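You operate a simulated robot arm through the tools that you are given. There is no shell and no other tool. Be economical: measure what you need, move in short steps, check, and stop when the job is done.

The job below is to be done with a simulated robot arm. You get a single attempt, and the scene is never put back.

Task
Gauge the purple stem: under the minimum it goes in the reject tray, else in the green stand.
Fine: stand it in the gauge cup, close the orange gauge slide on it and draw the slide back; the minimum is on the yellow label. Set down upright: what you pick out.

It is judged by the outcome, as a careful person would: the job done as asked, and still so three seconds after it is handed in. It fails if anything else is knocked over, pushed out of place, dropped, spilled or broken.

Robot
A 7-joint arm with a two-finger parallel gripper, fixed in place. Base frame: the origin is at the foot of the arm, x ahead of it, y to its left, z up; the work surface is at about z = 0. Readings come in m, rad, newtons and seconds.
With the tool pointing down near the work surface it reaches from about 0.22 to 0.58 m from the base axis. Its first joint turns from -1.152 to 1.152 rad. Payload 2.5 kg.
The tool frame sits at the grasp point between the pads (the TCP): z along the fingers, y along the line on which they close. The tips reach 0.023 m beyond it. Largest opening 0.094 m; finger width 0.038, thickness 0.01; the body of the gripper, 0.054 by 0.096 m, starts 0.039 m behind the TCP.
Orientation is that of the tool frame in the base frame, as a unit quaternion [x, y, z, w]. With the fingers straight down and closing along the base's y, the tool's x points along the base's -x, its y along +y and its z along -z.

Tools
- The arm moves only by the tool move_arm. Its argument "increments" is a list that holds one entry, the list of rows, each a list of 7 numbers: the shift along the tool's x, y, z in units of 40 mm (1.0 is 40 mm), then the turn, a rotation vector about the tool's x, y, z in units of 8 degrees (1.0 is 8 degrees), then the closure, from 0 (fully open) to 1 (shut). In form: [[[x, y, z, ax, ay, az, grip], ...]]. A call has 1 to 10 rows; each row shifts and turns the commanded pose from where the row before left it, along the tool's axes as they then stand. A call with a number of a shift or a turn outside -1 to 1 is refused whole. Rows are played at 5 a second. More than 0.05 m and 0.15 rad between two rows, or a gripper value outside its range, and nothing of the call is played. A pose out of reach is approached as far as the arm can. The call stops where the force on the tool passes 60 N (or 10 N more than at its start, if that is more) or the arm is blocked; 0.2 s more then pass. The fingers move at their own pace (about 0.108 m/s each) and stop on an object; they squeeze with about 28 N. The grip force told is the motor's: it shows also when the fingers shut on nothing. Time passes only in rows, and 0.2 s behind the last, so rows that do not move let the fingers close. The reply holds the time, the measured pose of the TCP, the force on the tool along the base axes, the opening and the grip force, in the units named above and with some noise, with the torque about the TCP (base axes, N m) and any sound that the robot's microphone picked up.
- Cameras (640 x 400 px; columns grow to the right, rows downward): "scene" is fixed at [0.0998, -0.3971, 0.5402]; the picture's right is [0.94, -0.35, 0.00], its down [-0.22, -0.57, -0.79] and it looks along [0.28, 0.74, -0.61] (base axes); focal length 333 px, centre (320, 200). "wrist" rides on the gripper at [0.086, 0.016, -0.075] in the tool frame; the picture's right is [-0.18, 0.98, 0.00], its down [-0.58, -0.11, -0.81] and it looks along [-0.79, -0.15, 0.59] (tool axes); focal length 243 px, centre (320, 200).
- grab_frame(camera): a new picture of that camera. No time passes.
- locate(camera, pixels): for up to 12 pixels [column, row] of the newest picture of that camera ("zoom" is the newest enlarged one), the place [x, y, z] in the base frame of the surface seen there, good to about 0.002 m. No time passes.
- inspect(camera, box): a new picture of the part [left, top, right, bottom] of that camera's present view, enlarged. No time passes.
- close_job(): hands the job in; it is judged then, once.

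Work in short steps. Measure before you move; look again where a grasp or a placing could have gone wrong, and mend it. You have 80 turns and 34 pictures in all, those below and enlarged ones among them. Open the gripper and draw the arm clear of the work before you hand the job in, unless the task says otherwise; then end with one line.

The tools are called after "Emit:" as name(argument=value, ...) on one line, values as JSON. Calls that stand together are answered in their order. move_arm: Moves the arm, as the interface text tells. Its arguments: {"type":"object","properties":{"increments":{"type":"array","items":{"type":"array","items":{"type":"array","items":{"type":"number"}}}}},"required":["increments"]} The other tools are called the same way: grab_frame (camera) takes a picture; locate (camera, pixels) gives the place of the surface under pixels of a picture; inspect (camera, box) takes an enlarged picture of a part of a camera's view; close_job () hands the job in.

At the start:

```text
time_s: 0.0
eef_pos: [0.3181, 0.0499, 0.2528]
ee_rot: [-0.001, 1.0, 0.0, 0.0]
wrist_force: [0.5, -0.5, -0.2]
wrist_torque: [-0.01, -0.02, -0.01]
finger_gap: 0.0939
grip_force: 0.0
```

scene: 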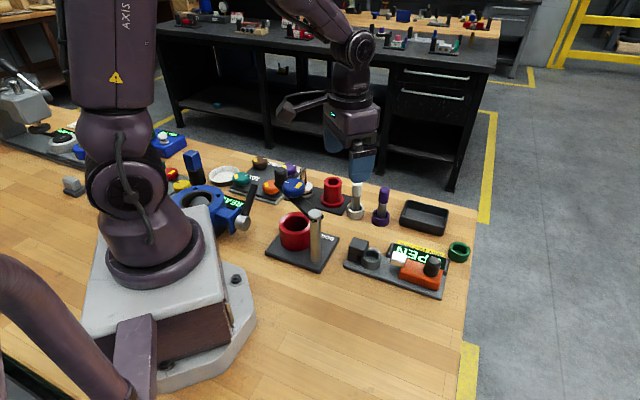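
wrist: 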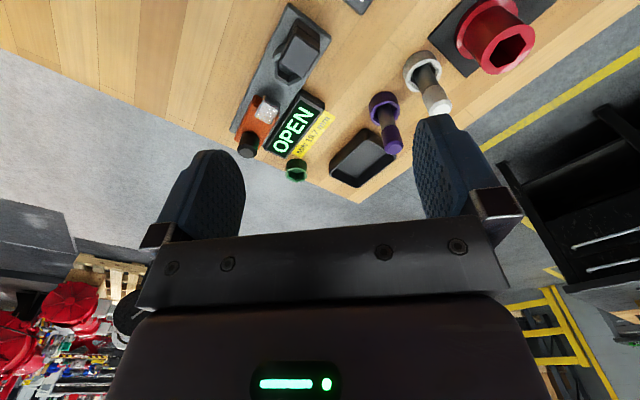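

I'll enlarge the scene around the gauge (about 340-470, 180-300) and the wrist's view of the label near (310,135).

Emit:
inspect(camera="scene", box=[330, 170, 480, 300])

Emit:
inspect(camera="wrist", box=[220, 40, 460, 200])

```text
3.08 times, centred on (405, 235) of scene
```

zoom: 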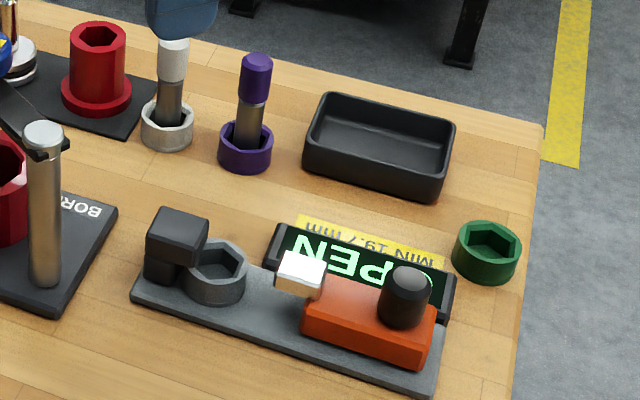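

```text
2.50 times, centred on (340, 120) of wrist
```

zoom: 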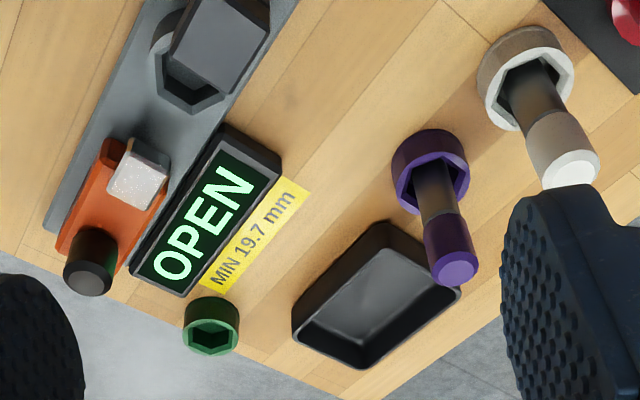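

The label reads MIN 19.7 mm. Next I measure the stem, stands, cup and slide positions in both pictures.

Emit:
locate(camera="scene", pixels=[[385, 189], [384, 196], [382, 204], [381, 221], [371, 251], [371, 264], [433, 260], [433, 270], [459, 243], [424, 211], [402, 256], [440, 285]])

Emit:
locate(camera="zoom", pixels=[[457, 268], [435, 200], [430, 140], [400, 190], [465, 165], [210, 340], [190, 320], [235, 318], [85, 280], [138, 172], [187, 85], [360, 330]])

```text
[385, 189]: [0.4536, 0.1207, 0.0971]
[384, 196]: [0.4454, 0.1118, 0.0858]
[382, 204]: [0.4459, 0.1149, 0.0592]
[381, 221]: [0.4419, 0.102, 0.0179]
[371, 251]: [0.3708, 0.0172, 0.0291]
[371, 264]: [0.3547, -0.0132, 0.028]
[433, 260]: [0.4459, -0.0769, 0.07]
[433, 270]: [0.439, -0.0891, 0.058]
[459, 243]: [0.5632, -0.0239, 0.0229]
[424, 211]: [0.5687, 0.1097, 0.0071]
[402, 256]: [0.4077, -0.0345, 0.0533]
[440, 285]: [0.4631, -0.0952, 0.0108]
```

```text
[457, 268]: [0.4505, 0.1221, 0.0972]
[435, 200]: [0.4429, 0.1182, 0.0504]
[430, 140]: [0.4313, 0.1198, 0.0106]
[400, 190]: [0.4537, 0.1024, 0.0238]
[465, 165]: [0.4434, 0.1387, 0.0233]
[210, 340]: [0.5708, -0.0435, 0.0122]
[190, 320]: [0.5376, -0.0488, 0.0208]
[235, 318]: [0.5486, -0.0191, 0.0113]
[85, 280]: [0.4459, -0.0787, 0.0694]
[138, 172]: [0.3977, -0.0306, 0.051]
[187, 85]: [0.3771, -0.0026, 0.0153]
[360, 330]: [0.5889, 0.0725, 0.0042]
```

Measuring the gauge's axis and cup rim more closely in the enlarged wrist view.

Emit:
locate(camera="zoom", pixels=[[130, 150], [165, 160], [155, 205], [112, 195], [105, 142], [62, 245], [188, 5], [265, 5], [240, 70], [178, 60], [190, 103], [220, 95]])

Emit:
locate(camera="scene", pixels=[[352, 241], [365, 242], [368, 247], [355, 249], [358, 257], [362, 250], [377, 251], [370, 244], [370, 255], [390, 258], [424, 268], [430, 290]])

```text
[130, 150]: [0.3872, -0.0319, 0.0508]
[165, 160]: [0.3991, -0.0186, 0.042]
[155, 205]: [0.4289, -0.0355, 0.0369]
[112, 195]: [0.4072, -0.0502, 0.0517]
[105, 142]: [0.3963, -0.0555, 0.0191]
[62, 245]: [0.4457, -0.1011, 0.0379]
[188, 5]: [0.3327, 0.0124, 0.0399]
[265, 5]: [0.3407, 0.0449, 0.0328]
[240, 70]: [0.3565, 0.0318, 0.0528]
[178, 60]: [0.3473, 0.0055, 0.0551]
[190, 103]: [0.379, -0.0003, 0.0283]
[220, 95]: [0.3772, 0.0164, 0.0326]
```

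```text
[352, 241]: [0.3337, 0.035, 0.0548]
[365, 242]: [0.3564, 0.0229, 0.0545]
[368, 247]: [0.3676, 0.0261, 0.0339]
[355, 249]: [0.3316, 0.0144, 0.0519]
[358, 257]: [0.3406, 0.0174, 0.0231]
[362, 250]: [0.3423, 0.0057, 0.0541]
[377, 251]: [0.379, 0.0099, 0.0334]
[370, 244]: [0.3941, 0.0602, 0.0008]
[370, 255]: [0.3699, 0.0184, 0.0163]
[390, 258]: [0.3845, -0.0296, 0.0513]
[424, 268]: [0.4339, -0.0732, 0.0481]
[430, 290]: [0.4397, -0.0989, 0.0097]
```

I take a tighter enlarged view of the gauge for sub-pixel positions.

Emit:
inspect(camera="scene", box=[340, 230, 452, 300])

```text
5.71 times, centred on (396, 265) of scene
```

zoom: 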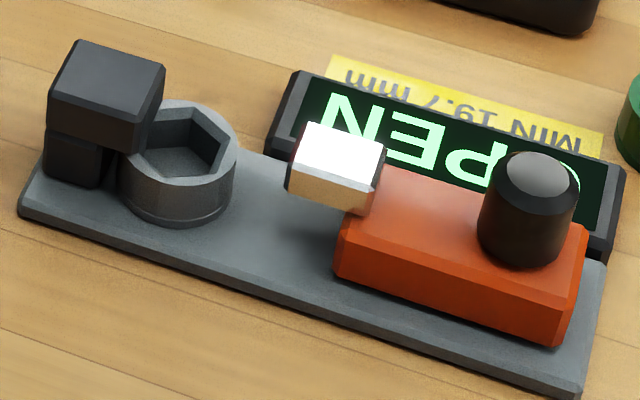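

Emit:
locate(camera="zoom", pixels=[[180, 190], [129, 170], [231, 165], [205, 110], [225, 130], [190, 160], [530, 165], [528, 200], [350, 215], [565, 330], [578, 245], [395, 175]])

Emit:
locate(camera="zoom", pixels=[[25, 215], [570, 390], [85, 55], [155, 72], [60, 100], [133, 140], [145, 182], [215, 180], [315, 130], [375, 145], [295, 165], [362, 180]])

```text
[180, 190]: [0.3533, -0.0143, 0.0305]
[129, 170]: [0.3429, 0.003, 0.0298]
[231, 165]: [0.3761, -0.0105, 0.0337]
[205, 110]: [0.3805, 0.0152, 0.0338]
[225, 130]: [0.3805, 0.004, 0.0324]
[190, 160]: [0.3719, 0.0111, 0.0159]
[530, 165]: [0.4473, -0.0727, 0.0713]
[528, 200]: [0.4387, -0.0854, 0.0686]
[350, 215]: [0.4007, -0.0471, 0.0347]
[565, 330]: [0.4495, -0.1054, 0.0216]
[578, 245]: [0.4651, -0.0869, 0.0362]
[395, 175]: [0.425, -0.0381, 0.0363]
```

```text
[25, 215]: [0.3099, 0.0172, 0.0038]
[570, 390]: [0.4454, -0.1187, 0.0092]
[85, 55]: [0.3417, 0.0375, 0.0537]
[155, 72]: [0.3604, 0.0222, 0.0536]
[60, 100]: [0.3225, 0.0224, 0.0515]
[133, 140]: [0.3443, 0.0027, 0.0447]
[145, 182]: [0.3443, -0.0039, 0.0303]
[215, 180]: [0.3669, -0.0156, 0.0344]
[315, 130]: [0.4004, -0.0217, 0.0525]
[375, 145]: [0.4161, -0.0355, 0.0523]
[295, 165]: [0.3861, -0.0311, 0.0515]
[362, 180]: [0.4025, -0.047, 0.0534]
```

The gauge axis runs at -45°; cup centre ≈ (0.363, 0.0045). Now I check the hex pocket orientations and the stem's fit in its purple stand by tight enlargements.

Emit:
inspect(camera="wrist", box=[355, 85, 419, 155])

Emit:
inspect(camera="scene", box=[355, 182, 411, 232])

```text
5.71 times, centred on (387, 120) of wrist
```

zoom: 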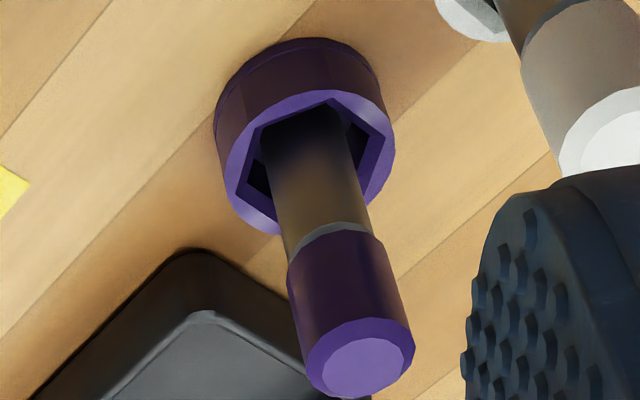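

```text
8.00 times, centred on (383, 207) of scene
```

zoom: 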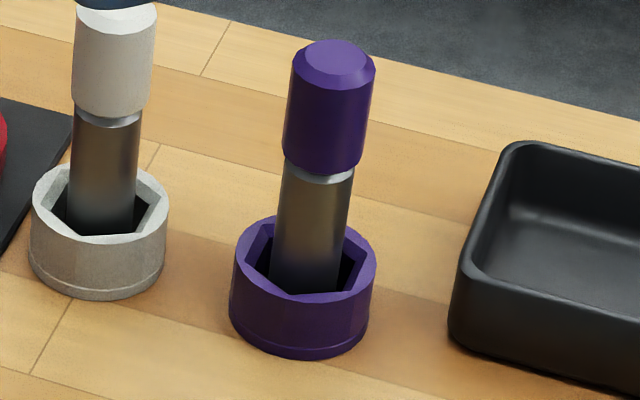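

Measuring stem, stand rim, white stem and tray edges in the enlarged view.

Emit:
locate(camera="zoom", pixels=[[335, 55], [332, 80], [325, 150], [315, 200], [308, 260], [302, 340], [115, 60], [100, 170], [95, 270], [240, 265], [373, 255], [470, 240]])

Emit:
locate(camera="zoom", pixels=[[305, 297], [300, 225], [355, 230], [360, 285], [255, 282], [284, 130], [367, 130], [520, 150], [560, 250], [455, 320], [330, 48], [365, 70]])

```text
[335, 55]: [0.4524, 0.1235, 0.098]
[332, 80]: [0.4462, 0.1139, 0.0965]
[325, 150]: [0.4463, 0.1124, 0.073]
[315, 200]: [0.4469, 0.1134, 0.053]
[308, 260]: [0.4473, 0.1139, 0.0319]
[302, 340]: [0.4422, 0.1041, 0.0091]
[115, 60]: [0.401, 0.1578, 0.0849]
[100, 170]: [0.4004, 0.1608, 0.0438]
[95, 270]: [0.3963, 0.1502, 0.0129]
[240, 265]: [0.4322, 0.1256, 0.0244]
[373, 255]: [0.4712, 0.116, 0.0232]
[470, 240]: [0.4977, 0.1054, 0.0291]
```

```text
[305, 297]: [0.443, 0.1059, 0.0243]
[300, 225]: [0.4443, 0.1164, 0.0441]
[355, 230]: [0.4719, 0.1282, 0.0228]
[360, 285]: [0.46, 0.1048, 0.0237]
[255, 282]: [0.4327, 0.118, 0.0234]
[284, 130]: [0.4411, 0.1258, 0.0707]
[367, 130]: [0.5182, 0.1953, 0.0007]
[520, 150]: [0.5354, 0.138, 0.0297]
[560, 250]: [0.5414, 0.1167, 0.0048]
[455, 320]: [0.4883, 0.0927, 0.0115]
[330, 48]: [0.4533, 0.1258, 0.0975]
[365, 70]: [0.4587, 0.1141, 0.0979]
```

The stem is upright at about (0.4525, 0.122), cap z 0.066–0.097; the white stem lies along -45°, so I close the fingers along +45°. First I turn 45° about the tool's z and move over the stem high up.

Emit:
move_arm(increments=[[[0, 0, 0, 0, 0, 0.9375, 0], [0, 0, 0, 0, 0, 0.9375, 0], [0, 0, 0, 0, 0, 0.9375, 0], [0, 0, 0, 0, 0, 0.9375, 0], [0, 0, 0, 0, 0, 0.9375, 0], [0, 0, 0, 0, 0, 0.9375, 0], [-0.276, 0.9125, 0, 0, 0, 0, 0], [-0.276, 0.9125, 0, 0, 0, 0, 0], [-0.276, 0.9125, 0, 0, 0, 0, 0], [-0.276, 0.9125, 0, 0, 0, 0, 0]]])

```text
time_s: 2.2
eef_pos: [0.4535, 0.1207, 0.2517]
ee_rot: [0.383, 0.924, 0.0, 0.0]
wrist_force: [-0.1, 0.4, 0.1]
wrist_torque: [0.0, 0.0, 0.02]
finger_gap: 0.094
grip_force: 0.0
```

The pose is right; I descend to z≈0.13 and check the alignment from both cameras.

Emit:
move_arm(increments=[[[0, 0, 0.8, 0, 0, 0, 0], [0, 0, 0.8, 0, 0, 0, 0], [0, 0, 0.8, 0, 0, 0, 0], [0, 0, 0.65, 0, 0, 0, 0], [0, 0, 0, 0, 0, 0, 0]]])

Emit:
grab_frame(camera="wrist")

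Emit:
inspect(camera="scene", box=[330, 150, 450, 240])

```text
time_s: 3.4
eef_pos: [0.4529, 0.1212, 0.131]
ee_rot: [0.383, 0.924, 0.0, 0.0]
wrist_force: [-0.3, 0.2, 0.2]
wrist_torque: [0.02, -0.01, -0.03]
finger_gap: 0.094
grip_force: 0.0
```

```text
26 pictures are left
```

wrist: 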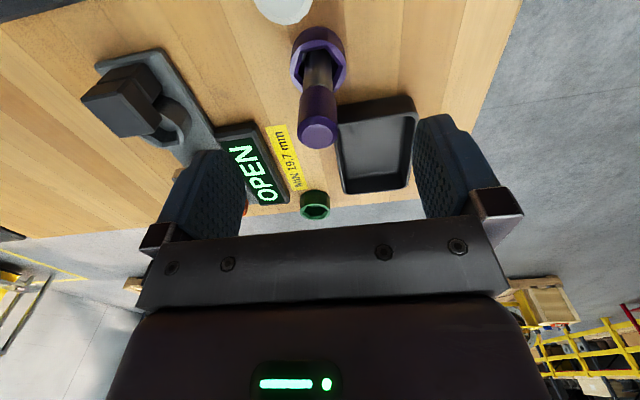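

```text
4.44 times, centred on (390, 195) of scene
```

zoom: 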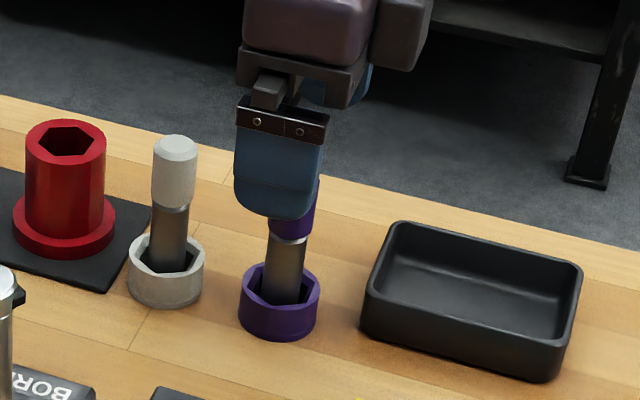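

The stem lies between the fingers (top at wrist (318,132)). I check its measured top centre before descending.

Emit:
locate(camera="wrist", pixels=[[318, 134], [318, 105], [303, 132], [334, 132], [318, 121], [318, 146]])

```text
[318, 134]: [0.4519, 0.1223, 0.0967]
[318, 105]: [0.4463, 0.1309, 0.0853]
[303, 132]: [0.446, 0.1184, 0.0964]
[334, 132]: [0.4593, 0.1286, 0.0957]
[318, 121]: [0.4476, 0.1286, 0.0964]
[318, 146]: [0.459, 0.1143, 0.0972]
```

Alignment is within 1 mm. I lower to z≈0.083 and close on the cap.

Emit:
move_arm(increments=[[[0, 0.02, 0.6, 0, 0, 0, 0], [0, 0, 0.6, 0, 0, 0, 0], [0, 0, 0, 0, 0, 0, 0], [0, 0, 0, 0, 0, 0, 1], [0, 0, 0, 0, 0, 0, 1], [0, 0, 0, 0, 0, 0, 1], [0, 0, 0, 0, 0, 0, 1]]])

```text
time_s: 5.0
eef_pos: [0.4539, 0.1232, 0.0829]
ee_rot: [0.382, 0.924, 0.001, 0.0]
wrist_force: [0.5, 0.2, 0.1]
wrist_torque: [0.02, -0.04, 0.01]
finger_gap: 0.023
grip_force: 27.6
```

The cap is gripped (gap 23 mm, 27.6 N). I lift straight up about 0.11 m and look at the foot.

Emit:
move_arm(increments=[[[0, 0, -0.4, 0, 0, 0, 1], [0, 0, -0.6, 0, 0, 0, 1], [0, 0, -0.9, 0, 0, 0, 1], [0, 0, -0.8, 0, 0, 0, 1], [0, 0, 0, 0, 0, 0, 1]]])

Emit:
inspect(camera="scene", box=[340, 130, 440, 230])

Emit:
inspect(camera="wrist", box=[230, 0, 430, 200])

```text
time_s: 6.2
eef_pos: [0.4522, 0.1228, 0.1904]
ee_rot: [0.383, 0.924, 0.0, -0.001]
wrist_force: [0.3, -0.2, -1.8]
wrist_torque: [0.01, 0.0, -0.01]
finger_gap: 0.0227
grip_force: 28.2
```

```text
4.00 times, centred on (390, 180) of scene
```

zoom: 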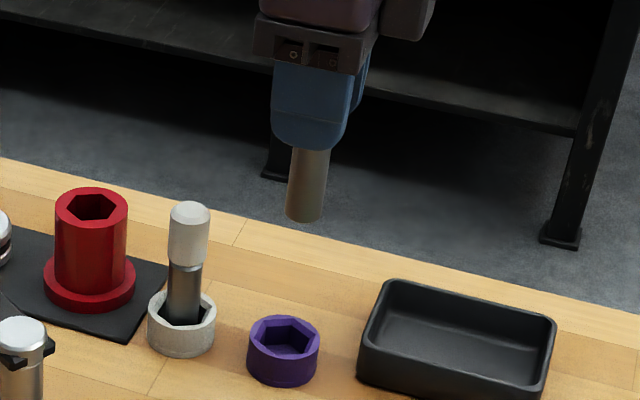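

```text
2.00 times, centred on (330, 100) of wrist
```

zoom: 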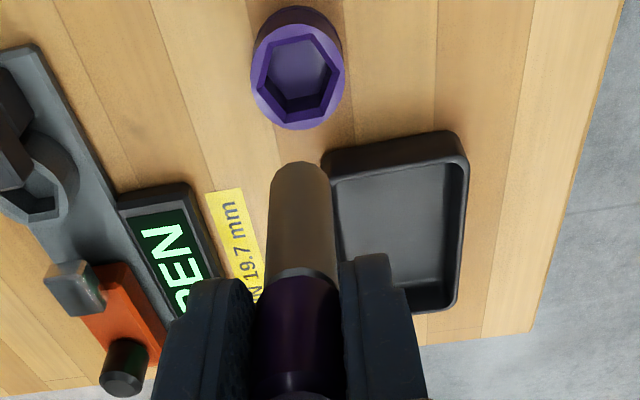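

The stem is a plain round rod. I measure the purple stand's floor to know the foot height, and the gauge cup again from this view.

Emit:
locate(camera="zoom", pixels=[[298, 70], [300, 60], [305, 85], [299, 30], [255, 80], [343, 78], [300, 165], [300, 175], [35, 190], [75, 190], [40, 222], [30, 185]])

```text
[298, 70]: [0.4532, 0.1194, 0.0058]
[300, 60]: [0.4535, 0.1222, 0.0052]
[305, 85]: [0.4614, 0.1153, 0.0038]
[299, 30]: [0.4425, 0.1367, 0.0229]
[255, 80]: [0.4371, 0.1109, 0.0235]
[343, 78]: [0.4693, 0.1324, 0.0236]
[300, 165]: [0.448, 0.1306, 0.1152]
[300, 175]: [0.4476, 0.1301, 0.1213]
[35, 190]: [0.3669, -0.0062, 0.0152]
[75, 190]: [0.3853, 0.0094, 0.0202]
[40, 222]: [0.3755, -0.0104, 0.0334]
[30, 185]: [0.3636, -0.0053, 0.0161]
```

Foot is 0.078 below the TCP. I check the tall pin near (315,213) in the scene for clearance before travelling to the gauge.

Emit:
locate(camera="scene", pixels=[[315, 213], [316, 235], [337, 240], [295, 225]])

```text
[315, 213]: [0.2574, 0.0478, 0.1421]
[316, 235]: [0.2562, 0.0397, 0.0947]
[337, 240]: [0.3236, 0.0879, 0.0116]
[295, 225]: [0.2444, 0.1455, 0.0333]
```

The pin (0.262, 0.055, top 0.142) remains ~0.1 m off the tool and below the camera. I travel to over the gauge cup at this height.

Emit:
move_arm(increments=[[[-0.136, -0.918, 0, 0, 0, 0, 1], [-0.136, -0.918, 0, 0, 0, 0, 1], [-0.136, -0.918, 0, 0, 0, 0, 1], [-0.135, -0.918, 0, 0, 0, 0, 1], [0, 0, 0.8, 0, 0, 0, 1], [0, 0, 0, 0, 0, 0, 1]]])

Emit:
inspect(camera="scene", box=[330, 180, 450, 290])

Emit:
inspect(camera="wrist", box=[230, 0, 430, 200])

```text
time_s: 7.6
eef_pos: [0.3623, 0.0033, 0.1597]
ee_rot: [0.383, 0.924, 0.0, 0.0]
wrist_force: [-0.3, 0.4, -1.5]
wrist_torque: [-0.01, 0.02, -0.02]
finger_gap: 0.023
grip_force: 27.5
```

```text
3.64 times, centred on (390, 235) of scene
```

zoom: 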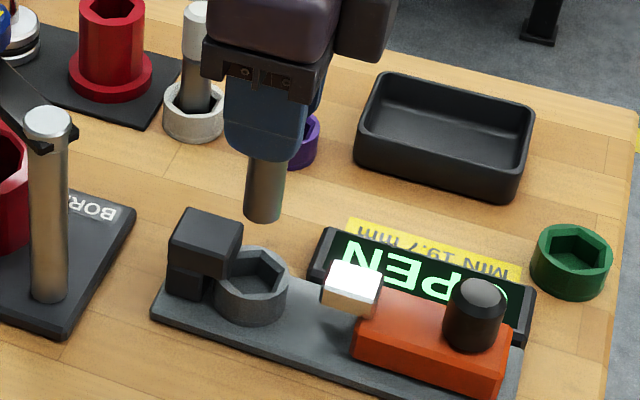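

```text
2.00 times, centred on (330, 100) of wrist
```

zoom: 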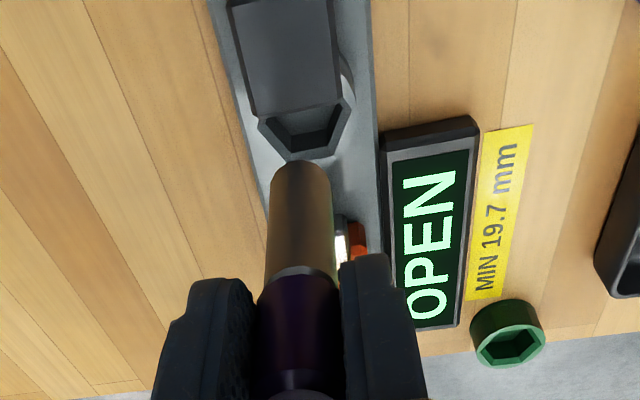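

Measuring the cup rim and anvil face from this view for the final alignment.

Emit:
locate(camera="zoom", pixels=[[251, 112], [338, 96], [295, 105], [259, 126], [351, 100], [290, 158], [335, 150], [268, 128], [342, 110], [300, 145], [330, 138], [305, 125]])

```text
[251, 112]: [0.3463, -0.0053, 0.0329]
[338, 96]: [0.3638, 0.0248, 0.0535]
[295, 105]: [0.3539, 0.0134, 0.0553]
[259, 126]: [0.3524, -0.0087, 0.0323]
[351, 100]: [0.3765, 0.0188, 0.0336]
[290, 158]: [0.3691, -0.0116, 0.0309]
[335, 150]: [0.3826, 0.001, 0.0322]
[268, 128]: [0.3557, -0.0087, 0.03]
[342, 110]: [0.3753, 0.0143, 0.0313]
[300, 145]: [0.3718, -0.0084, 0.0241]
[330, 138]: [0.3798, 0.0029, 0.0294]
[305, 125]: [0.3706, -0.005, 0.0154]
```

The cup centre is at about (0.3631, 0.0046), anvil face 13 mm behind; a ~1.5 mm shift suffices. I lower to just above the cup floor, the last part slowly.

Emit:
move_arm(increments=[[[0, 0.035, 0.4, 0, 0, 0, 1], [0, 0, 0.5, 0, 0, 0, 1], [0, 0, 0.4, 0, 0, 0, 1], [0, 0, 0.2, 0, 0, 0, 1], [0, 0, 0.08, 0, 0, 0, 1], [0, 0, 0, 0, 0, 0, 1]]])

Emit:
inspect(camera="scene", box=[330, 200, 430, 280])

```text
time_s: 9.0
eef_pos: [0.365, 0.0053, 0.0951]
ee_rot: [0.383, 0.924, -0.001, 0.0]
wrist_force: [-0.2, -0.2, -2.6]
wrist_torque: [0.01, -0.03, 0.02]
finger_gap: 0.023
grip_force: 27.8
```

```text
5.00 times, centred on (380, 240) of scene
```

zoom: 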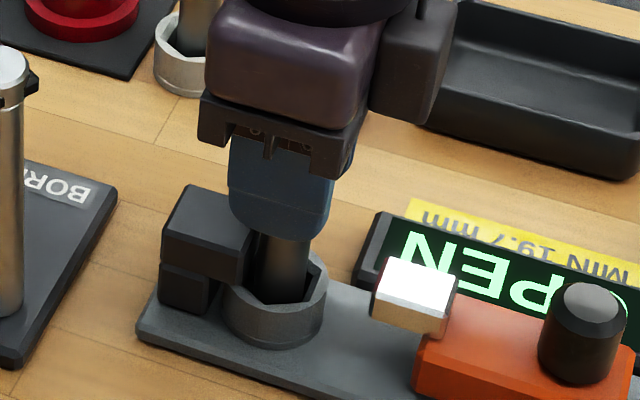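

The stem is inside the cup, clear of the anvil. I lower in small steps until contact.

Emit:
move_arm(increments=[[[0, 0, 0.04, 0, 0, 0, 1], [0, 0, 0.04, 0, 0, 0, 1], [0, 0, 0, 0, 0, 0, 1]]])

```text
time_s: 9.8
eef_pos: [0.3667, 0.0041, 0.0935]
ee_rot: [0.382, 0.924, 0.001, 0.002]
wrist_force: [-2.6, -2.7, 21.8]
wrist_torque: [-0.29, 0.13, -0.03]
finger_gap: 0.0232
grip_force: 28.0
```

Contact at 22 N with the foot at z≈0.0155, the cup floor. I relieve about 1 mm, open partly and then fully, and rise clear.

Emit:
move_arm(increments=[[[0, 0, -0.025, 0, 0, 0, 1], [0, 0, 0, 0, 0, 0, 1], [0, 0, 0, 0, 0, 0, 0.55], [0, 0, 0, 0, 0, 0, 0.5], [0, 0, -0.5, 0, 0, 0, 0.5], [0, 0, -0.8, 0, 0, 0, 0.5], [0, 0, -0.8, 0, 0, 0, 0.5], [0, 0, 0, 0, 0, 0, 0.5]]])

Emit:
inspect(camera="scene", box=[340, 200, 460, 300])

```text
time_s: 11.6
eef_pos: [0.3645, 0.0053, 0.1744]
ee_rot: [0.382, 0.924, 0.0, 0.001]
wrist_force: [-0.2, -0.4, 0.8]
wrist_torque: [-0.02, 0.0, 0.04]
finger_gap: 0.0472
grip_force: 0.0
```

```text
4.00 times, centred on (400, 250) of scene
```

zoom: 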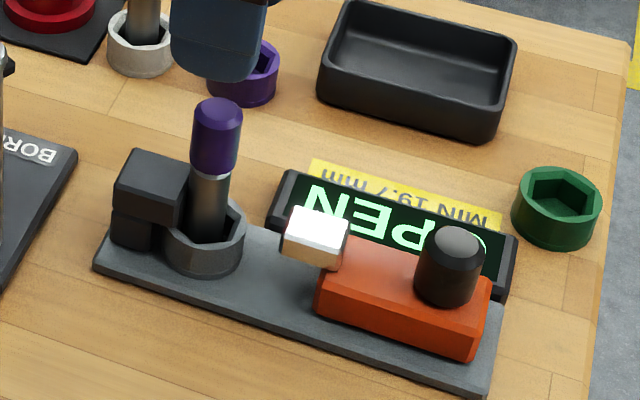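

The stem stands upright in the cup. Next the slide knob; I measure it, the slide body top, display top and stem top.

Emit:
locate(camera="zoom", pixels=[[455, 240], [430, 238], [480, 243], [448, 285], [350, 280], [480, 290], [287, 180], [515, 240], [218, 108], [216, 145], [330, 225], [400, 270]])

Emit:
move_arm(increments=[[[0, 0, -0.2, 0, 0, -0.9375, 0.4], [0, 0, 0, 0, 0, -0.9375, 0.4], [0, 0, 0, 0, 0, -0.9375, 0.4], [0, 0, 0, 0, 0, -0.9375, 0.4], [0, 0, 0, 0, 0, -0.9375, 0.4], [0, 0, 0, 0, 0, -0.9375, 0.4]]])

```text
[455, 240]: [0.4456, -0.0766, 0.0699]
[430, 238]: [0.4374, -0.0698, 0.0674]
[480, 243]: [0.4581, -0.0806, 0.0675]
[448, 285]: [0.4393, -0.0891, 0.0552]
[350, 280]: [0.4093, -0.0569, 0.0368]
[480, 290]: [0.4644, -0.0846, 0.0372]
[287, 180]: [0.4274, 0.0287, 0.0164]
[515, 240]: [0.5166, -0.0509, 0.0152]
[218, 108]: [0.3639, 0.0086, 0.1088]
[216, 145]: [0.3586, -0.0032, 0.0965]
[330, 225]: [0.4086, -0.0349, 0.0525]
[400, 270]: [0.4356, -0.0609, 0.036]
```

```text
time_s: 13.0
eef_pos: [0.3651, 0.0056, 0.1851]
ee_rot: [-0.002, 1.0, 0.0, 0.0]
wrist_force: [-0.1, -0.1, -0.1]
wrist_torque: [0.01, 0.02, 0.0]
finger_gap: 0.0562
grip_force: 0.0
```

The knob centre is about (0.4465, -0.0775), slide top 0.037. I finish the turn and move over the knob, then look.

Emit:
move_arm(increments=[[[0, 0, 0, 0, 0, -0.9375, 0.4], [0, 0, 0, 0, 0, -0.9375, 0.4], [0, 0, 0, 0, 0, -0.9375, 0.4], [0, 0, 0, 0, 0, -0.9375, 0.4], [0, 0, 0, 0, 0, -0.9375, 0.4], [0, 0, 0, 0, 0, -0.9375, 0.4], [0.01, -0.97, 0, 0, 0, 0, 0.4], [0.01, -0.97, 0, 0, 0, 0, 0.4], [0.01, -0.968, 0, 0, 0, 0, 0.4], [0, 0, 0, 0, 0, 0, 0.4]]])

Emit:
inspect(camera="wrist", box=[200, 0, 440, 200])

```text
time_s: 15.2
eef_pos: [0.4495, -0.0792, 0.1831]
ee_rot: [-0.383, 0.924, 0.0, 0.0]
wrist_force: [-0.2, 0.2, 0.7]
wrist_torque: [0.01, -0.01, 0.01]
finger_gap: 0.0561
grip_force: 0.2
```

```text
2.00 times, centred on (320, 100) of wrist
```

zoom: 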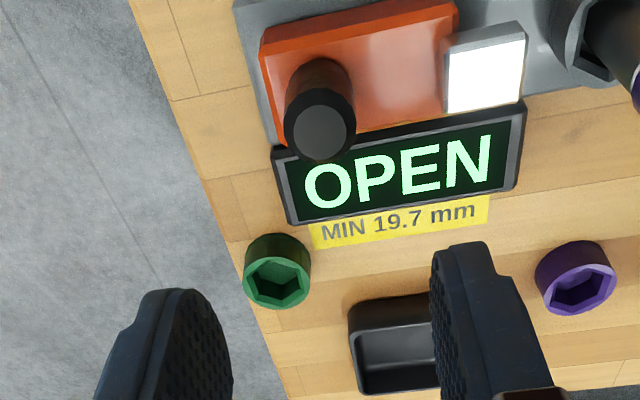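

Emit:
locate(camera="zoom", pixels=[[320, 132], [287, 132], [353, 130], [320, 105], [319, 158], [300, 80], [278, 275], [252, 285], [310, 270], [278, 250], [280, 305], [385, 370]])

```text
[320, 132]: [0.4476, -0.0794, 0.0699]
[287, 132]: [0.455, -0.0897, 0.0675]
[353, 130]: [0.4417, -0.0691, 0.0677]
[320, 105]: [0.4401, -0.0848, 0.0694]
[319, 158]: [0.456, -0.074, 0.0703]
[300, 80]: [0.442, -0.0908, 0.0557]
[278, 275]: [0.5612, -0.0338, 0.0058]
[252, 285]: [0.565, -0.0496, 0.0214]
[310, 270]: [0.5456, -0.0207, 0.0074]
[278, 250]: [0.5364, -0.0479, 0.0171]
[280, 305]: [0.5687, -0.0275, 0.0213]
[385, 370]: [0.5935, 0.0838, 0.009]
```

The knob centre (0.4478, -0.0793) lies under the TCP. I descend to z≈0.065 (tips 5 mm above the slide top) and close on it.

Emit:
move_arm(increments=[[[0, 0, 0.8, 0, 0, 0, 0.4], [0, 0, 0.8, 0, 0, 0, 0.4], [0, 0, 0.8, 0, 0, 0, 0.4], [0, 0, 0.55, 0, 0, 0, 0.4], [0, 0, 0, 0, 0, 0, 0.4], [0, 0, 0, 0, 0, 0, 1], [0, 0, 0, 0, 0, 0, 1], [0, 0, 0, 0, 0, 0, 1]]])

```text
time_s: 17.0
eef_pos: [0.4504, -0.0775, 0.0654]
ee_rot: [-0.383, 0.924, 0.001, 0.0]
wrist_force: [-2.4, 4.1, -0.7]
wrist_torque: [-0.42, 0.0, -0.08]
finger_gap: 0.0271
grip_force: 45.2
```

The knob is gripped. I push the slide toward the stem (+tool y): 24 mm first, then small steps.

Emit:
move_arm(increments=[[[0, 0.2, 0, 0, 0, 0, 1], [0, 0.2, 0, 0, 0, 0, 1], [0, 0.2, 0, 0, 0, 0, 1], [0, 0, 0, 0, 0, 0, 1]]])

Emit:
inspect(camera="scene", box=[340, 200, 460, 300])

```text
time_s: 18.0
eef_pos: [0.4313, -0.0588, 0.0646]
ee_rot: [-0.383, 0.924, 0.0, -0.001]
wrist_force: [7.8, 7.6, -24.1]
wrist_torque: [-0.73, 0.33, -0.06]
finger_gap: 0.0273
grip_force: 45.0
```

```text
4.00 times, centred on (400, 250) of scene
```

zoom: 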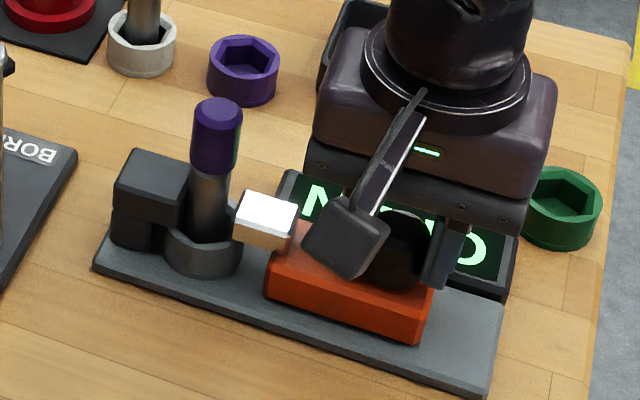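

The slide moved 27 mm; a side load (≈11 N along +n, 24 N down) has built up, so I relieve it by about 1 mm, then continue in small steps.

Emit:
move_arm(increments=[[[-0.02, 0, 0.025, 0, 0, 0, 1], [0, 0.04, 0, 0, 0, 0, 1], [0, 0.04, 0, 0, 0, 0, 1], [0, 0, 0, 0, 0, 0, 1]]])

```text
time_s: 19.0
eef_pos: [0.4294, -0.0561, 0.0657]
ee_rot: [-0.383, 0.924, 0.001, 0.001]
wrist_force: [9.0, 8.4, -26.6]
wrist_torque: [0.45, -0.69, 0.01]
finger_gap: 0.0273
grip_force: 45.7
```

The slide advanced ~30 mm with the same load. I look at the jaw and stem before continuing.

Emit:
inspect(camera="scene", box=[350, 210, 430, 280])

Emit:
grab_frame(camera="wrist")

```text
5.71 times, centred on (390, 245) of scene
```

zoom: 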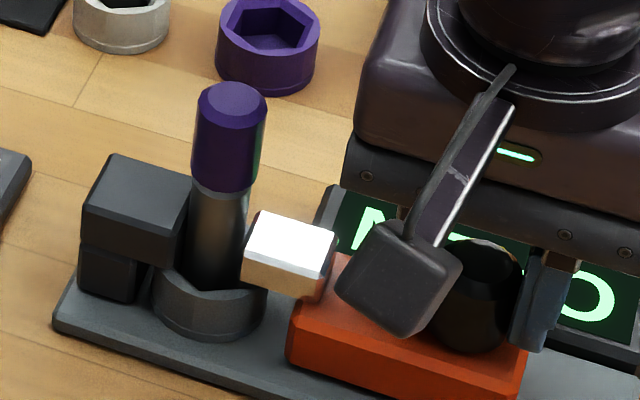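

```text
15 pictures are left
```

wrist: 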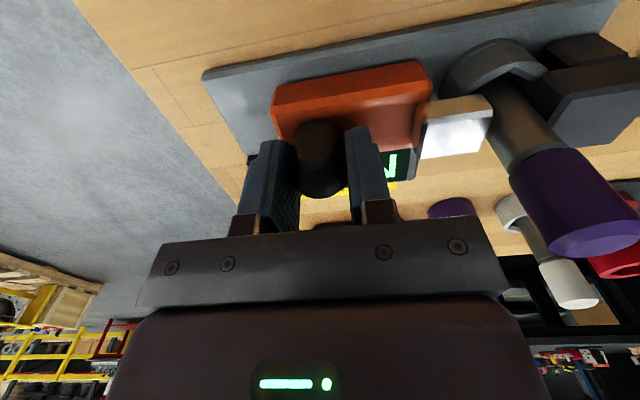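

The jaw is about 2–3 mm off the stem. To shed the side load I loosen to a ~31 mm gap so that a finger merely pushes the knob, and continue slowly.

Emit:
move_arm(increments=[[[0, 0, 0, 0, 0, 0, 0.67], [0, 0, 0, 0, 0, 0, 0.67], [0, 0.04, 0, 0, 0, 0, 0.67], [0, 0.04, 0, 0, 0, 0, 0.67], [0, 0.04, 0, 0, 0, 0, 0.67], [0, 0, 0, 0, 0, 0, 0.67]]])

```text
time_s: 20.4
eef_pos: [0.4248, -0.0557, 0.0663]
ee_rot: [-0.382, 0.924, 0.0, -0.001]
wrist_force: [0.7, -0.6, -0.1]
wrist_torque: [0.01, 0.01, 0.02]
finger_gap: 0.0315
grip_force: 0.5
```

Load is gone. I keep pushing in 1.2 mm steps until force appears along the axis.

Emit:
move_arm(increments=[[[0, 0.03, 0, 0, 0, 0, 0.67], [0, 0.03, 0, 0, 0, 0, 0.67], [0, 0.03, 0, 0, 0, 0, 0.67], [0, 0, 0, 0, 0, 0, 0.67]]])

```text
time_s: 21.4
eef_pos: [0.4233, -0.0531, 0.0668]
ee_rot: [-0.382, 0.924, -0.002, 0.0]
wrist_force: [6.1, -13.3, 2.6]
wrist_torque: [0.0, -0.01, -0.06]
finger_gap: 0.0367
grip_force: 6.9
```

A ~14 N axial force appeared. I look at the display and jaw.

Emit:
inspect(camera="scene", box=[350, 210, 450, 290])

```text
5.00 times, centred on (400, 250) of scene
```

zoom: 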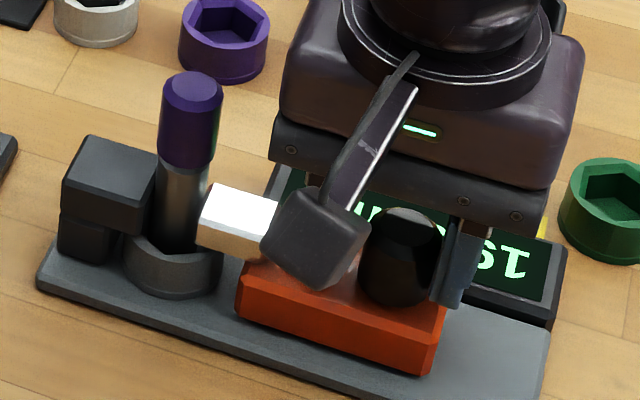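

The display now begins with "19". I push gently a bit more to seat it, then open slightly and rise to read the whole display with the slide closed.

Emit:
move_arm(increments=[[[0, 0.03, 0, 0, 0, 0, 0.67], [0, 0.03, 0, 0, 0, 0, 0.67], [0, 0, 0, 0, 0, 0, 0.67], [0, 0, 0, 0, 0, 0, 0.67]]])

```text
time_s: 22.4
eef_pos: [0.4228, -0.0518, 0.0663]
ee_rot: [-0.382, 0.924, 0.0, 0.001]
wrist_force: [12.0, -19.6, -6.3]
wrist_torque: [0.17, -0.04, -0.04]
finger_gap: 0.0407
grip_force: 10.9
```

Axial force is 22 N with the stem against the anvil. I open a little and rise to read the display.

Emit:
move_arm(increments=[[[0, 0, 0, 0, 0, 0, 0.45], [0, 0, 0, 0, 0, 0, 0.45], [0, 0, -0.8, 0, 0, 0, 0.45], [0, 0, -0.8, 0, 0, 0, 0.45], [0, 0, -0.8, 0, 0, 0, 0.45], [0, 0, 0, 0, 0, 0, 0.45]]])

Emit:
inspect(camera="wrist", box=[200, 0, 500, 200])

```text
time_s: 23.8
eef_pos: [0.4237, -0.0505, 0.1622]
ee_rot: [-0.383, 0.924, 0.0, 0.0]
wrist_force: [-0.2, -0.3, 0.0]
wrist_torque: [-0.01, -0.04, 0.01]
finger_gap: 0.0516
grip_force: 0.0
```

```text
2.00 times, centred on (350, 100) of wrist
```

zoom: 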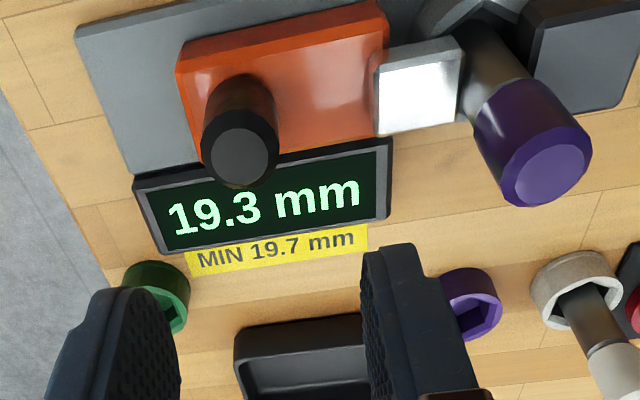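

It reads 19.3 mm, under 19.7: a reject. Now I locate the knob to draw the slide back.

Emit:
locate(camera="zoom", pixels=[[240, 158], [205, 160], [277, 155], [240, 128], [241, 186], [375, 75], [545, 172]])

```text
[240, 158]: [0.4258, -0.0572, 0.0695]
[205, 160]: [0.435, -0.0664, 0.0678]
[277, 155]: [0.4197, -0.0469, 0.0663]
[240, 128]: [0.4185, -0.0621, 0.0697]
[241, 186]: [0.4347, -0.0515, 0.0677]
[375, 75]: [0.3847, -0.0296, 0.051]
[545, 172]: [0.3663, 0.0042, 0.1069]
```

I centre on the knob, descend, close to a loose 31 mm gap and draw the slide back ~32 mm.

Emit:
move_arm(increments=[[[0.05, -0.17, 0, 0, 0, 0, 0.45], [0, 0, 0.8, 0, 0, 0, 0.45], [0, 0, 0.8, 0, 0, 0, 0.45], [0, 0, 0.8, 0, 0, 0, 0.45], [0, 0, 0, 0, 0, 0, 0.67], [0, 0, 0, 0, 0, 0, 0.67], [0, 0, 0, 0, 0, 0, 0.67]]])

```text
time_s: 25.4
eef_pos: [0.4249, -0.0563, 0.0664]
ee_rot: [-0.383, 0.924, 0.0, 0.0]
wrist_force: [-0.1, 0.4, -0.4]
wrist_torque: [0.0, 0.02, -0.06]
finger_gap: 0.031
grip_force: 0.1
```

Emit:
move_arm(increments=[[[0, -0.2, 0, 0, 0, 0, 0.67], [0, -0.2, 0, 0, 0, 0, 0.67], [0, -0.2, 0, 0, 0, 0, 0.67], [0, -0.12, 0, 0, 0, 0, 0.67], [0, -0.08, 0, 0, 0, 0, 0.67], [0, 0, 0, 0, 0, 0, 0.67]]])

```text
time_s: 26.8
eef_pos: [0.4478, -0.0797, 0.0676]
ee_rot: [-0.383, 0.924, -0.001, 0.0]
wrist_force: [-0.4, 0.8, -0.4]
wrist_torque: [0.03, 0.01, 0.01]
finger_gap: 0.0311
grip_force: 0.4
```

The slide follows; I draw 2 mm more to bring it to its start position, then open and rise, and check.

Emit:
move_arm(increments=[[[0, -0.05, 0, 0, 0, 0, 0.67], [0, 0, 0, 0, 0, 0, 0.67], [0, 0, 0, 0, 0, 0, 0.45], [0, 0, 0, 0, 0, 0, 0.45], [0, 0, -0.9, 0, 0, 0, 0.45], [0, 0, -0.9, 0, 0, 0, 0.45], [0, 0, -1, 0, 0, 0, 0.45], [0, 0, 0, 0, 0, 0, 0.45]]])

Emit:
inspect(camera="scene", box=[340, 180, 460, 300])

```text
time_s: 28.6
eef_pos: [0.4462, -0.0791, 0.1784]
ee_rot: [-0.383, 0.924, 0.0, 0.0]
wrist_force: [0.2, -0.2, 0.8]
wrist_torque: [-0.03, -0.03, 0.01]
finger_gap: 0.0519
grip_force: 0.1
```

```text
3.33 times, centred on (400, 240) of scene
```

zoom: 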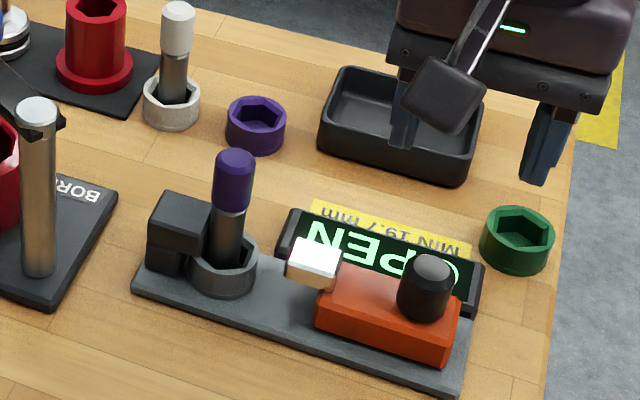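

Slide is back, display OPEN, stem upright. I measure the stem top and the tray's walls and floor.

Emit:
locate(camera="zoom", pixels=[[235, 160], [233, 190], [229, 225], [347, 70], [475, 118], [325, 130], [470, 180], [348, 115], [345, 142], [440, 163], [365, 130], [425, 145]])

```text
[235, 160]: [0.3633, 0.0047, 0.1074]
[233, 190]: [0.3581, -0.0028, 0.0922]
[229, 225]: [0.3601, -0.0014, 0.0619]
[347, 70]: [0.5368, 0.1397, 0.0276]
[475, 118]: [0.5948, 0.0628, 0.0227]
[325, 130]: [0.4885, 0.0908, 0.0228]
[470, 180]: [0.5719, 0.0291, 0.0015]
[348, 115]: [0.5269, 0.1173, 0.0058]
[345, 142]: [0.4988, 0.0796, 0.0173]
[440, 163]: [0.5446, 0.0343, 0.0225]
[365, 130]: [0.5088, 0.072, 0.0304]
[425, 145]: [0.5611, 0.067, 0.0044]
```

The tray centre is about (0.541, 0.086), floor z 0.005. The stem is at (0.364, 0.005); in the present orientation I travel over it and check.

Emit:
move_arm(increments=[[[-0.012, 0.98, 0, 0, 0, 0, 0.35], [-0.012, 0.98, 0, 0, 0, 0, 0.35], [-0.011, 0.975, 0, 0, 0, 0, 0.35], [0, 0, 0.7, 0, 0, 0, 0.35], [0, 0, 0, 0, 0, 0, 0.35]]])

Emit:
inspect(camera="wrist", box=[220, 0, 420, 200])

```text
time_s: 29.8
eef_pos: [0.369, 0.005, 0.1516]
ee_rot: [-0.383, 0.924, 0.0, 0.0]
wrist_force: [-0.8, 0.2, 0.6]
wrist_torque: [-0.02, 0.0, 0.0]
finger_gap: 0.0612
grip_force: 0.0
```

```text
2.00 times, centred on (320, 100) of wrist
```

zoom: 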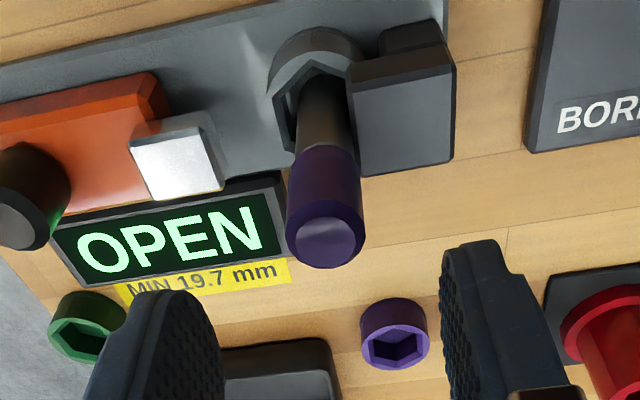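

Emit:
locate(camera="zoom", pixels=[[325, 242], [290, 242], [361, 238], [325, 218], [327, 266], [210, 382], [335, 395]])

Emit:
move_arm(increments=[[[0, 0, 0, 0, 0, 0, 0.35]]])

```text
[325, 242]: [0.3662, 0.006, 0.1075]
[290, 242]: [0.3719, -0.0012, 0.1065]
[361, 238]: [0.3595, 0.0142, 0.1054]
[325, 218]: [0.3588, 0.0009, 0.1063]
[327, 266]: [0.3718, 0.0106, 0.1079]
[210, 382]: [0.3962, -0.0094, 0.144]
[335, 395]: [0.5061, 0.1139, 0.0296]
```

```text
time_s: 30.2
eef_pos: [0.3684, 0.0055, 0.15]
ee_rot: [-0.382, 0.924, 0.0, 0.0]
wrist_force: [-0.2, 0.0, -0.1]
wrist_torque: [-0.03, 0.01, -0.02]
finger_gap: 0.061
grip_force: 0.1
```

The stem centre is (0.3655, 0.006): I shift ~3 mm, descend to z≈0.094 and grip.

Emit:
move_arm(increments=[[[0.045, 0.065, 0, 0, 0, 0, 0.35], [0, 0, 0.7, 0, 0, 0, 0.35], [0, 0, 0.7, 0, 0, 0, 0.35], [0, 0, 0, 0, 0, 0, 0.35], [0, 0, 0, 0, 0, 0, 1], [0, 0, 0, 0, 0, 0, 1], [0, 0, 0, 0, 0, 0, 1]]])

```text
time_s: 31.8
eef_pos: [0.3618, 0.0051, 0.0946]
ee_rot: [-0.384, 0.923, 0.0, 0.0]
wrist_force: [6.6, -4.7, -2.0]
wrist_torque: [-0.23, -0.29, -0.06]
finger_gap: 0.0225
grip_force: 28.3
```

Gripped with ~8 N toward +a from the anvil; I ease 1 mm off it and lift straight up.

Emit:
move_arm(increments=[[[0, -0.03, 0, 0, 0, 0, 1], [0, 0, -0.3, 0, 0, 0, 1], [0, 0, -0.7, 0, 0, 0, 1], [0, 0, -0.8, 0, 0, 0, 1], [0, 0, -0.5, 0, 0, 0, 1], [0, 0, 0, 0, 0, 0, 1]]])

```text
time_s: 33.2
eef_pos: [0.3628, 0.006, 0.1855]
ee_rot: [-0.383, 0.924, 0.0, 0.0]
wrist_force: [0.0, 0.0, -2.6]
wrist_torque: [-0.02, 0.0, 0.02]
finger_gap: 0.0228
grip_force: 27.8
```

Held and free. I carry it to over the tray centre at this height and check.

Emit:
move_arm(increments=[[[-0.905, -0.34, 0, 0, 0, 0, 1], [-0.905, -0.34, 0, 0, 0, 0, 1], [-0.905, -0.34, 0, 0, 0, 0, 1], [-0.905, -0.34, 0, 0, 0, 0, 1], [-0.905, -0.34, 0, 0, 0, 0, 1], [0, 0, 0.7, 0, 0, 0, 1], [0, 0, 0.7, 0, 0, 0, 1], [0, 0, 0, 0, 0, 0, 1]]])

Emit:
inspect(camera="scene", box=[360, 140, 480, 260])

Emit:
inspect(camera="wrist", box=[220, 0, 420, 200])

```text
time_s: 35.0
eef_pos: [0.5389, 0.0834, 0.1306]
ee_rot: [-0.382, 0.924, 0.0, 0.001]
wrist_force: [0.6, -0.4, -1.3]
wrist_torque: [0.0, 0.02, -0.03]
finger_gap: 0.0226
grip_force: 27.7
```

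```text
3.33 times, centred on (420, 200) of scene
```

zoom: 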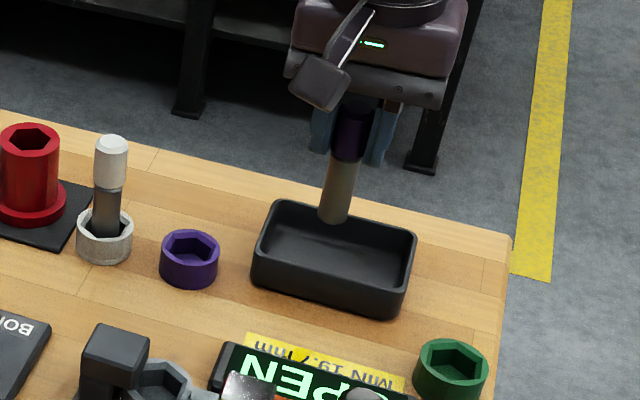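

```text
2.00 times, centred on (320, 100) of wrist
```

zoom: 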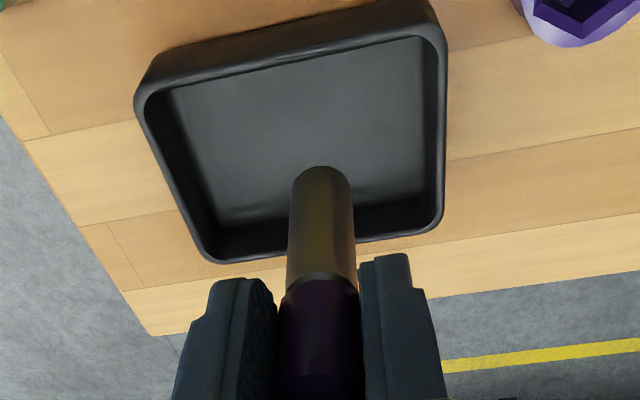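

Locating the tray's rim and floor edges to confirm the landing spot.

Emit:
locate(camera="zoom", pixels=[[150, 85], [440, 30], [210, 258], [440, 220], [290, 60], [300, 100], [300, 150], [260, 200], [195, 160], [420, 120]])

```text
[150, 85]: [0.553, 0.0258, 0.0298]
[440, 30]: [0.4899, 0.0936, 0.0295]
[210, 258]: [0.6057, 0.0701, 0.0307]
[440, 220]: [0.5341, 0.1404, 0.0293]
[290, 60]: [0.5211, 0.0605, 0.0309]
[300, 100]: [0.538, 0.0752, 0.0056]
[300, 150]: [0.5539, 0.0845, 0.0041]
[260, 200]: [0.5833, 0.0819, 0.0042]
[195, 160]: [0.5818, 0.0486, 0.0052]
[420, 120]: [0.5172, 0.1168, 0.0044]
```

The TCP is within 7 mm of the tray centre. I lower to just above the floor, then in small steps to contact.

Emit:
move_arm(increments=[[[0, -0.08, 0.4, 0, 0, 0, 1], [0, 0, 0.5, 0, 0, 0, 1], [0, 0, 0.22, 0, 0, 0, 1], [0, 0, 0.03, 0, 0, 0, 1], [0, 0, 0, 0, 0, 0, 1]]])

```text
time_s: 36.2
eef_pos: [0.541, 0.0827, 0.0859]
ee_rot: [-0.383, 0.924, 0.0, 0.0]
wrist_force: [0.4, 0.4, -1.1]
wrist_torque: [0.01, 0.02, -0.02]
finger_gap: 0.0229
grip_force: 28.1
```

Emit:
move_arm(increments=[[[0, 0, 0.03, 0, 0, 0, 1], [0, 0, 0.03, 0, 0, 0, 1], [0, 0, 0, 0, 0, 0, 1]]])

```text
time_s: 37.0
eef_pos: [0.5416, 0.0823, 0.0826]
ee_rot: [-0.383, 0.924, -0.001, 0.001]
wrist_force: [-2.9, -1.3, 8.3]
wrist_torque: [-0.03, 0.25, -0.02]
finger_gap: 0.0226
grip_force: 27.5
```

The foot rests on the tray floor (8 N). I open gently and rise clear, then look.

Emit:
move_arm(increments=[[[0, 0, 0, 0, 0, 0, 0.65], [0, 0, 0, 0, 0, 0, 0.5], [0, 0, 0, 0, 0, 0, 0.4], [0, 0, -0.5, 0, 0, 0, 0.4], [0, 0, -0.9, 0, 0, 0, 0.4], [0, 0, -0.9, 0, 0, 0, 0.4], [0, 0, -0.9, 0, 0, 0, 0.4], [0.9, 0, 0, 0, 0, 0, 0.4], [0.9, 0, 0, 0, 0, 0, 0.4], [0, 0, 0, 0, 0, 0, 0.4]]])

Emit:
grab_frame(camera="scene")

Emit:
inspect(camera="scene", box=[350, 170, 480, 300])

```text
time_s: 39.2
eef_pos: [0.492, 0.0307, 0.2126]
ee_rot: [-0.383, 0.924, -0.001, 0.0]
wrist_force: [-0.1, 0.1, -0.5]
wrist_torque: [0.03, -0.01, -0.03]
finger_gap: 0.0567
grip_force: 0.1
```

```text
8 pictures are left
```

scene: 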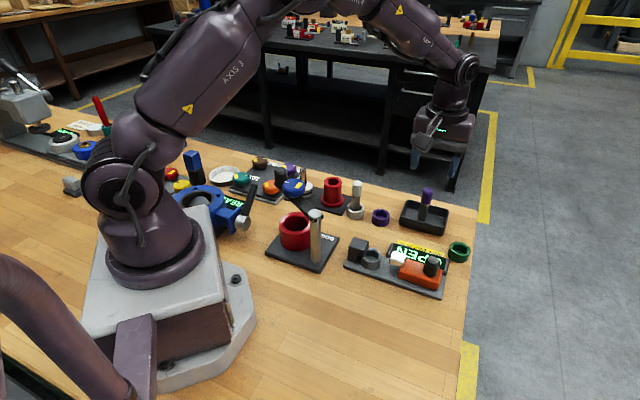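

```text
3.08 times, centred on (415, 235) of scene
```

zoom: 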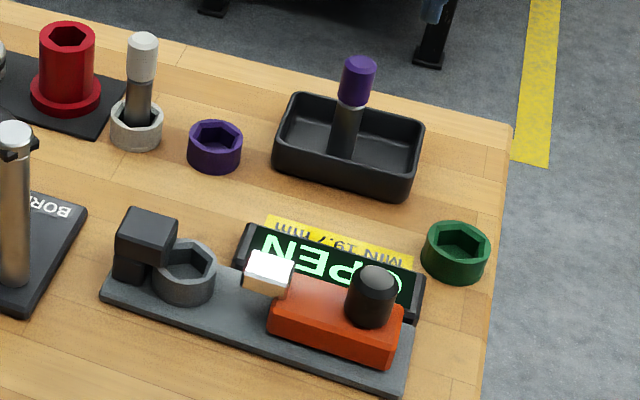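

The stem stands upright in the reject tray, the slide is drawn back (display OPEN), everything else is in place and the arm is clear with the gripper open. I hand the job in.

Emit:
close_job()

```text
The job is handed in.
```

The purple stem measured 19.3 mm, under the 19.7 mm minimum, so I stood it upright in the reject tray and drew the gauge slide back.
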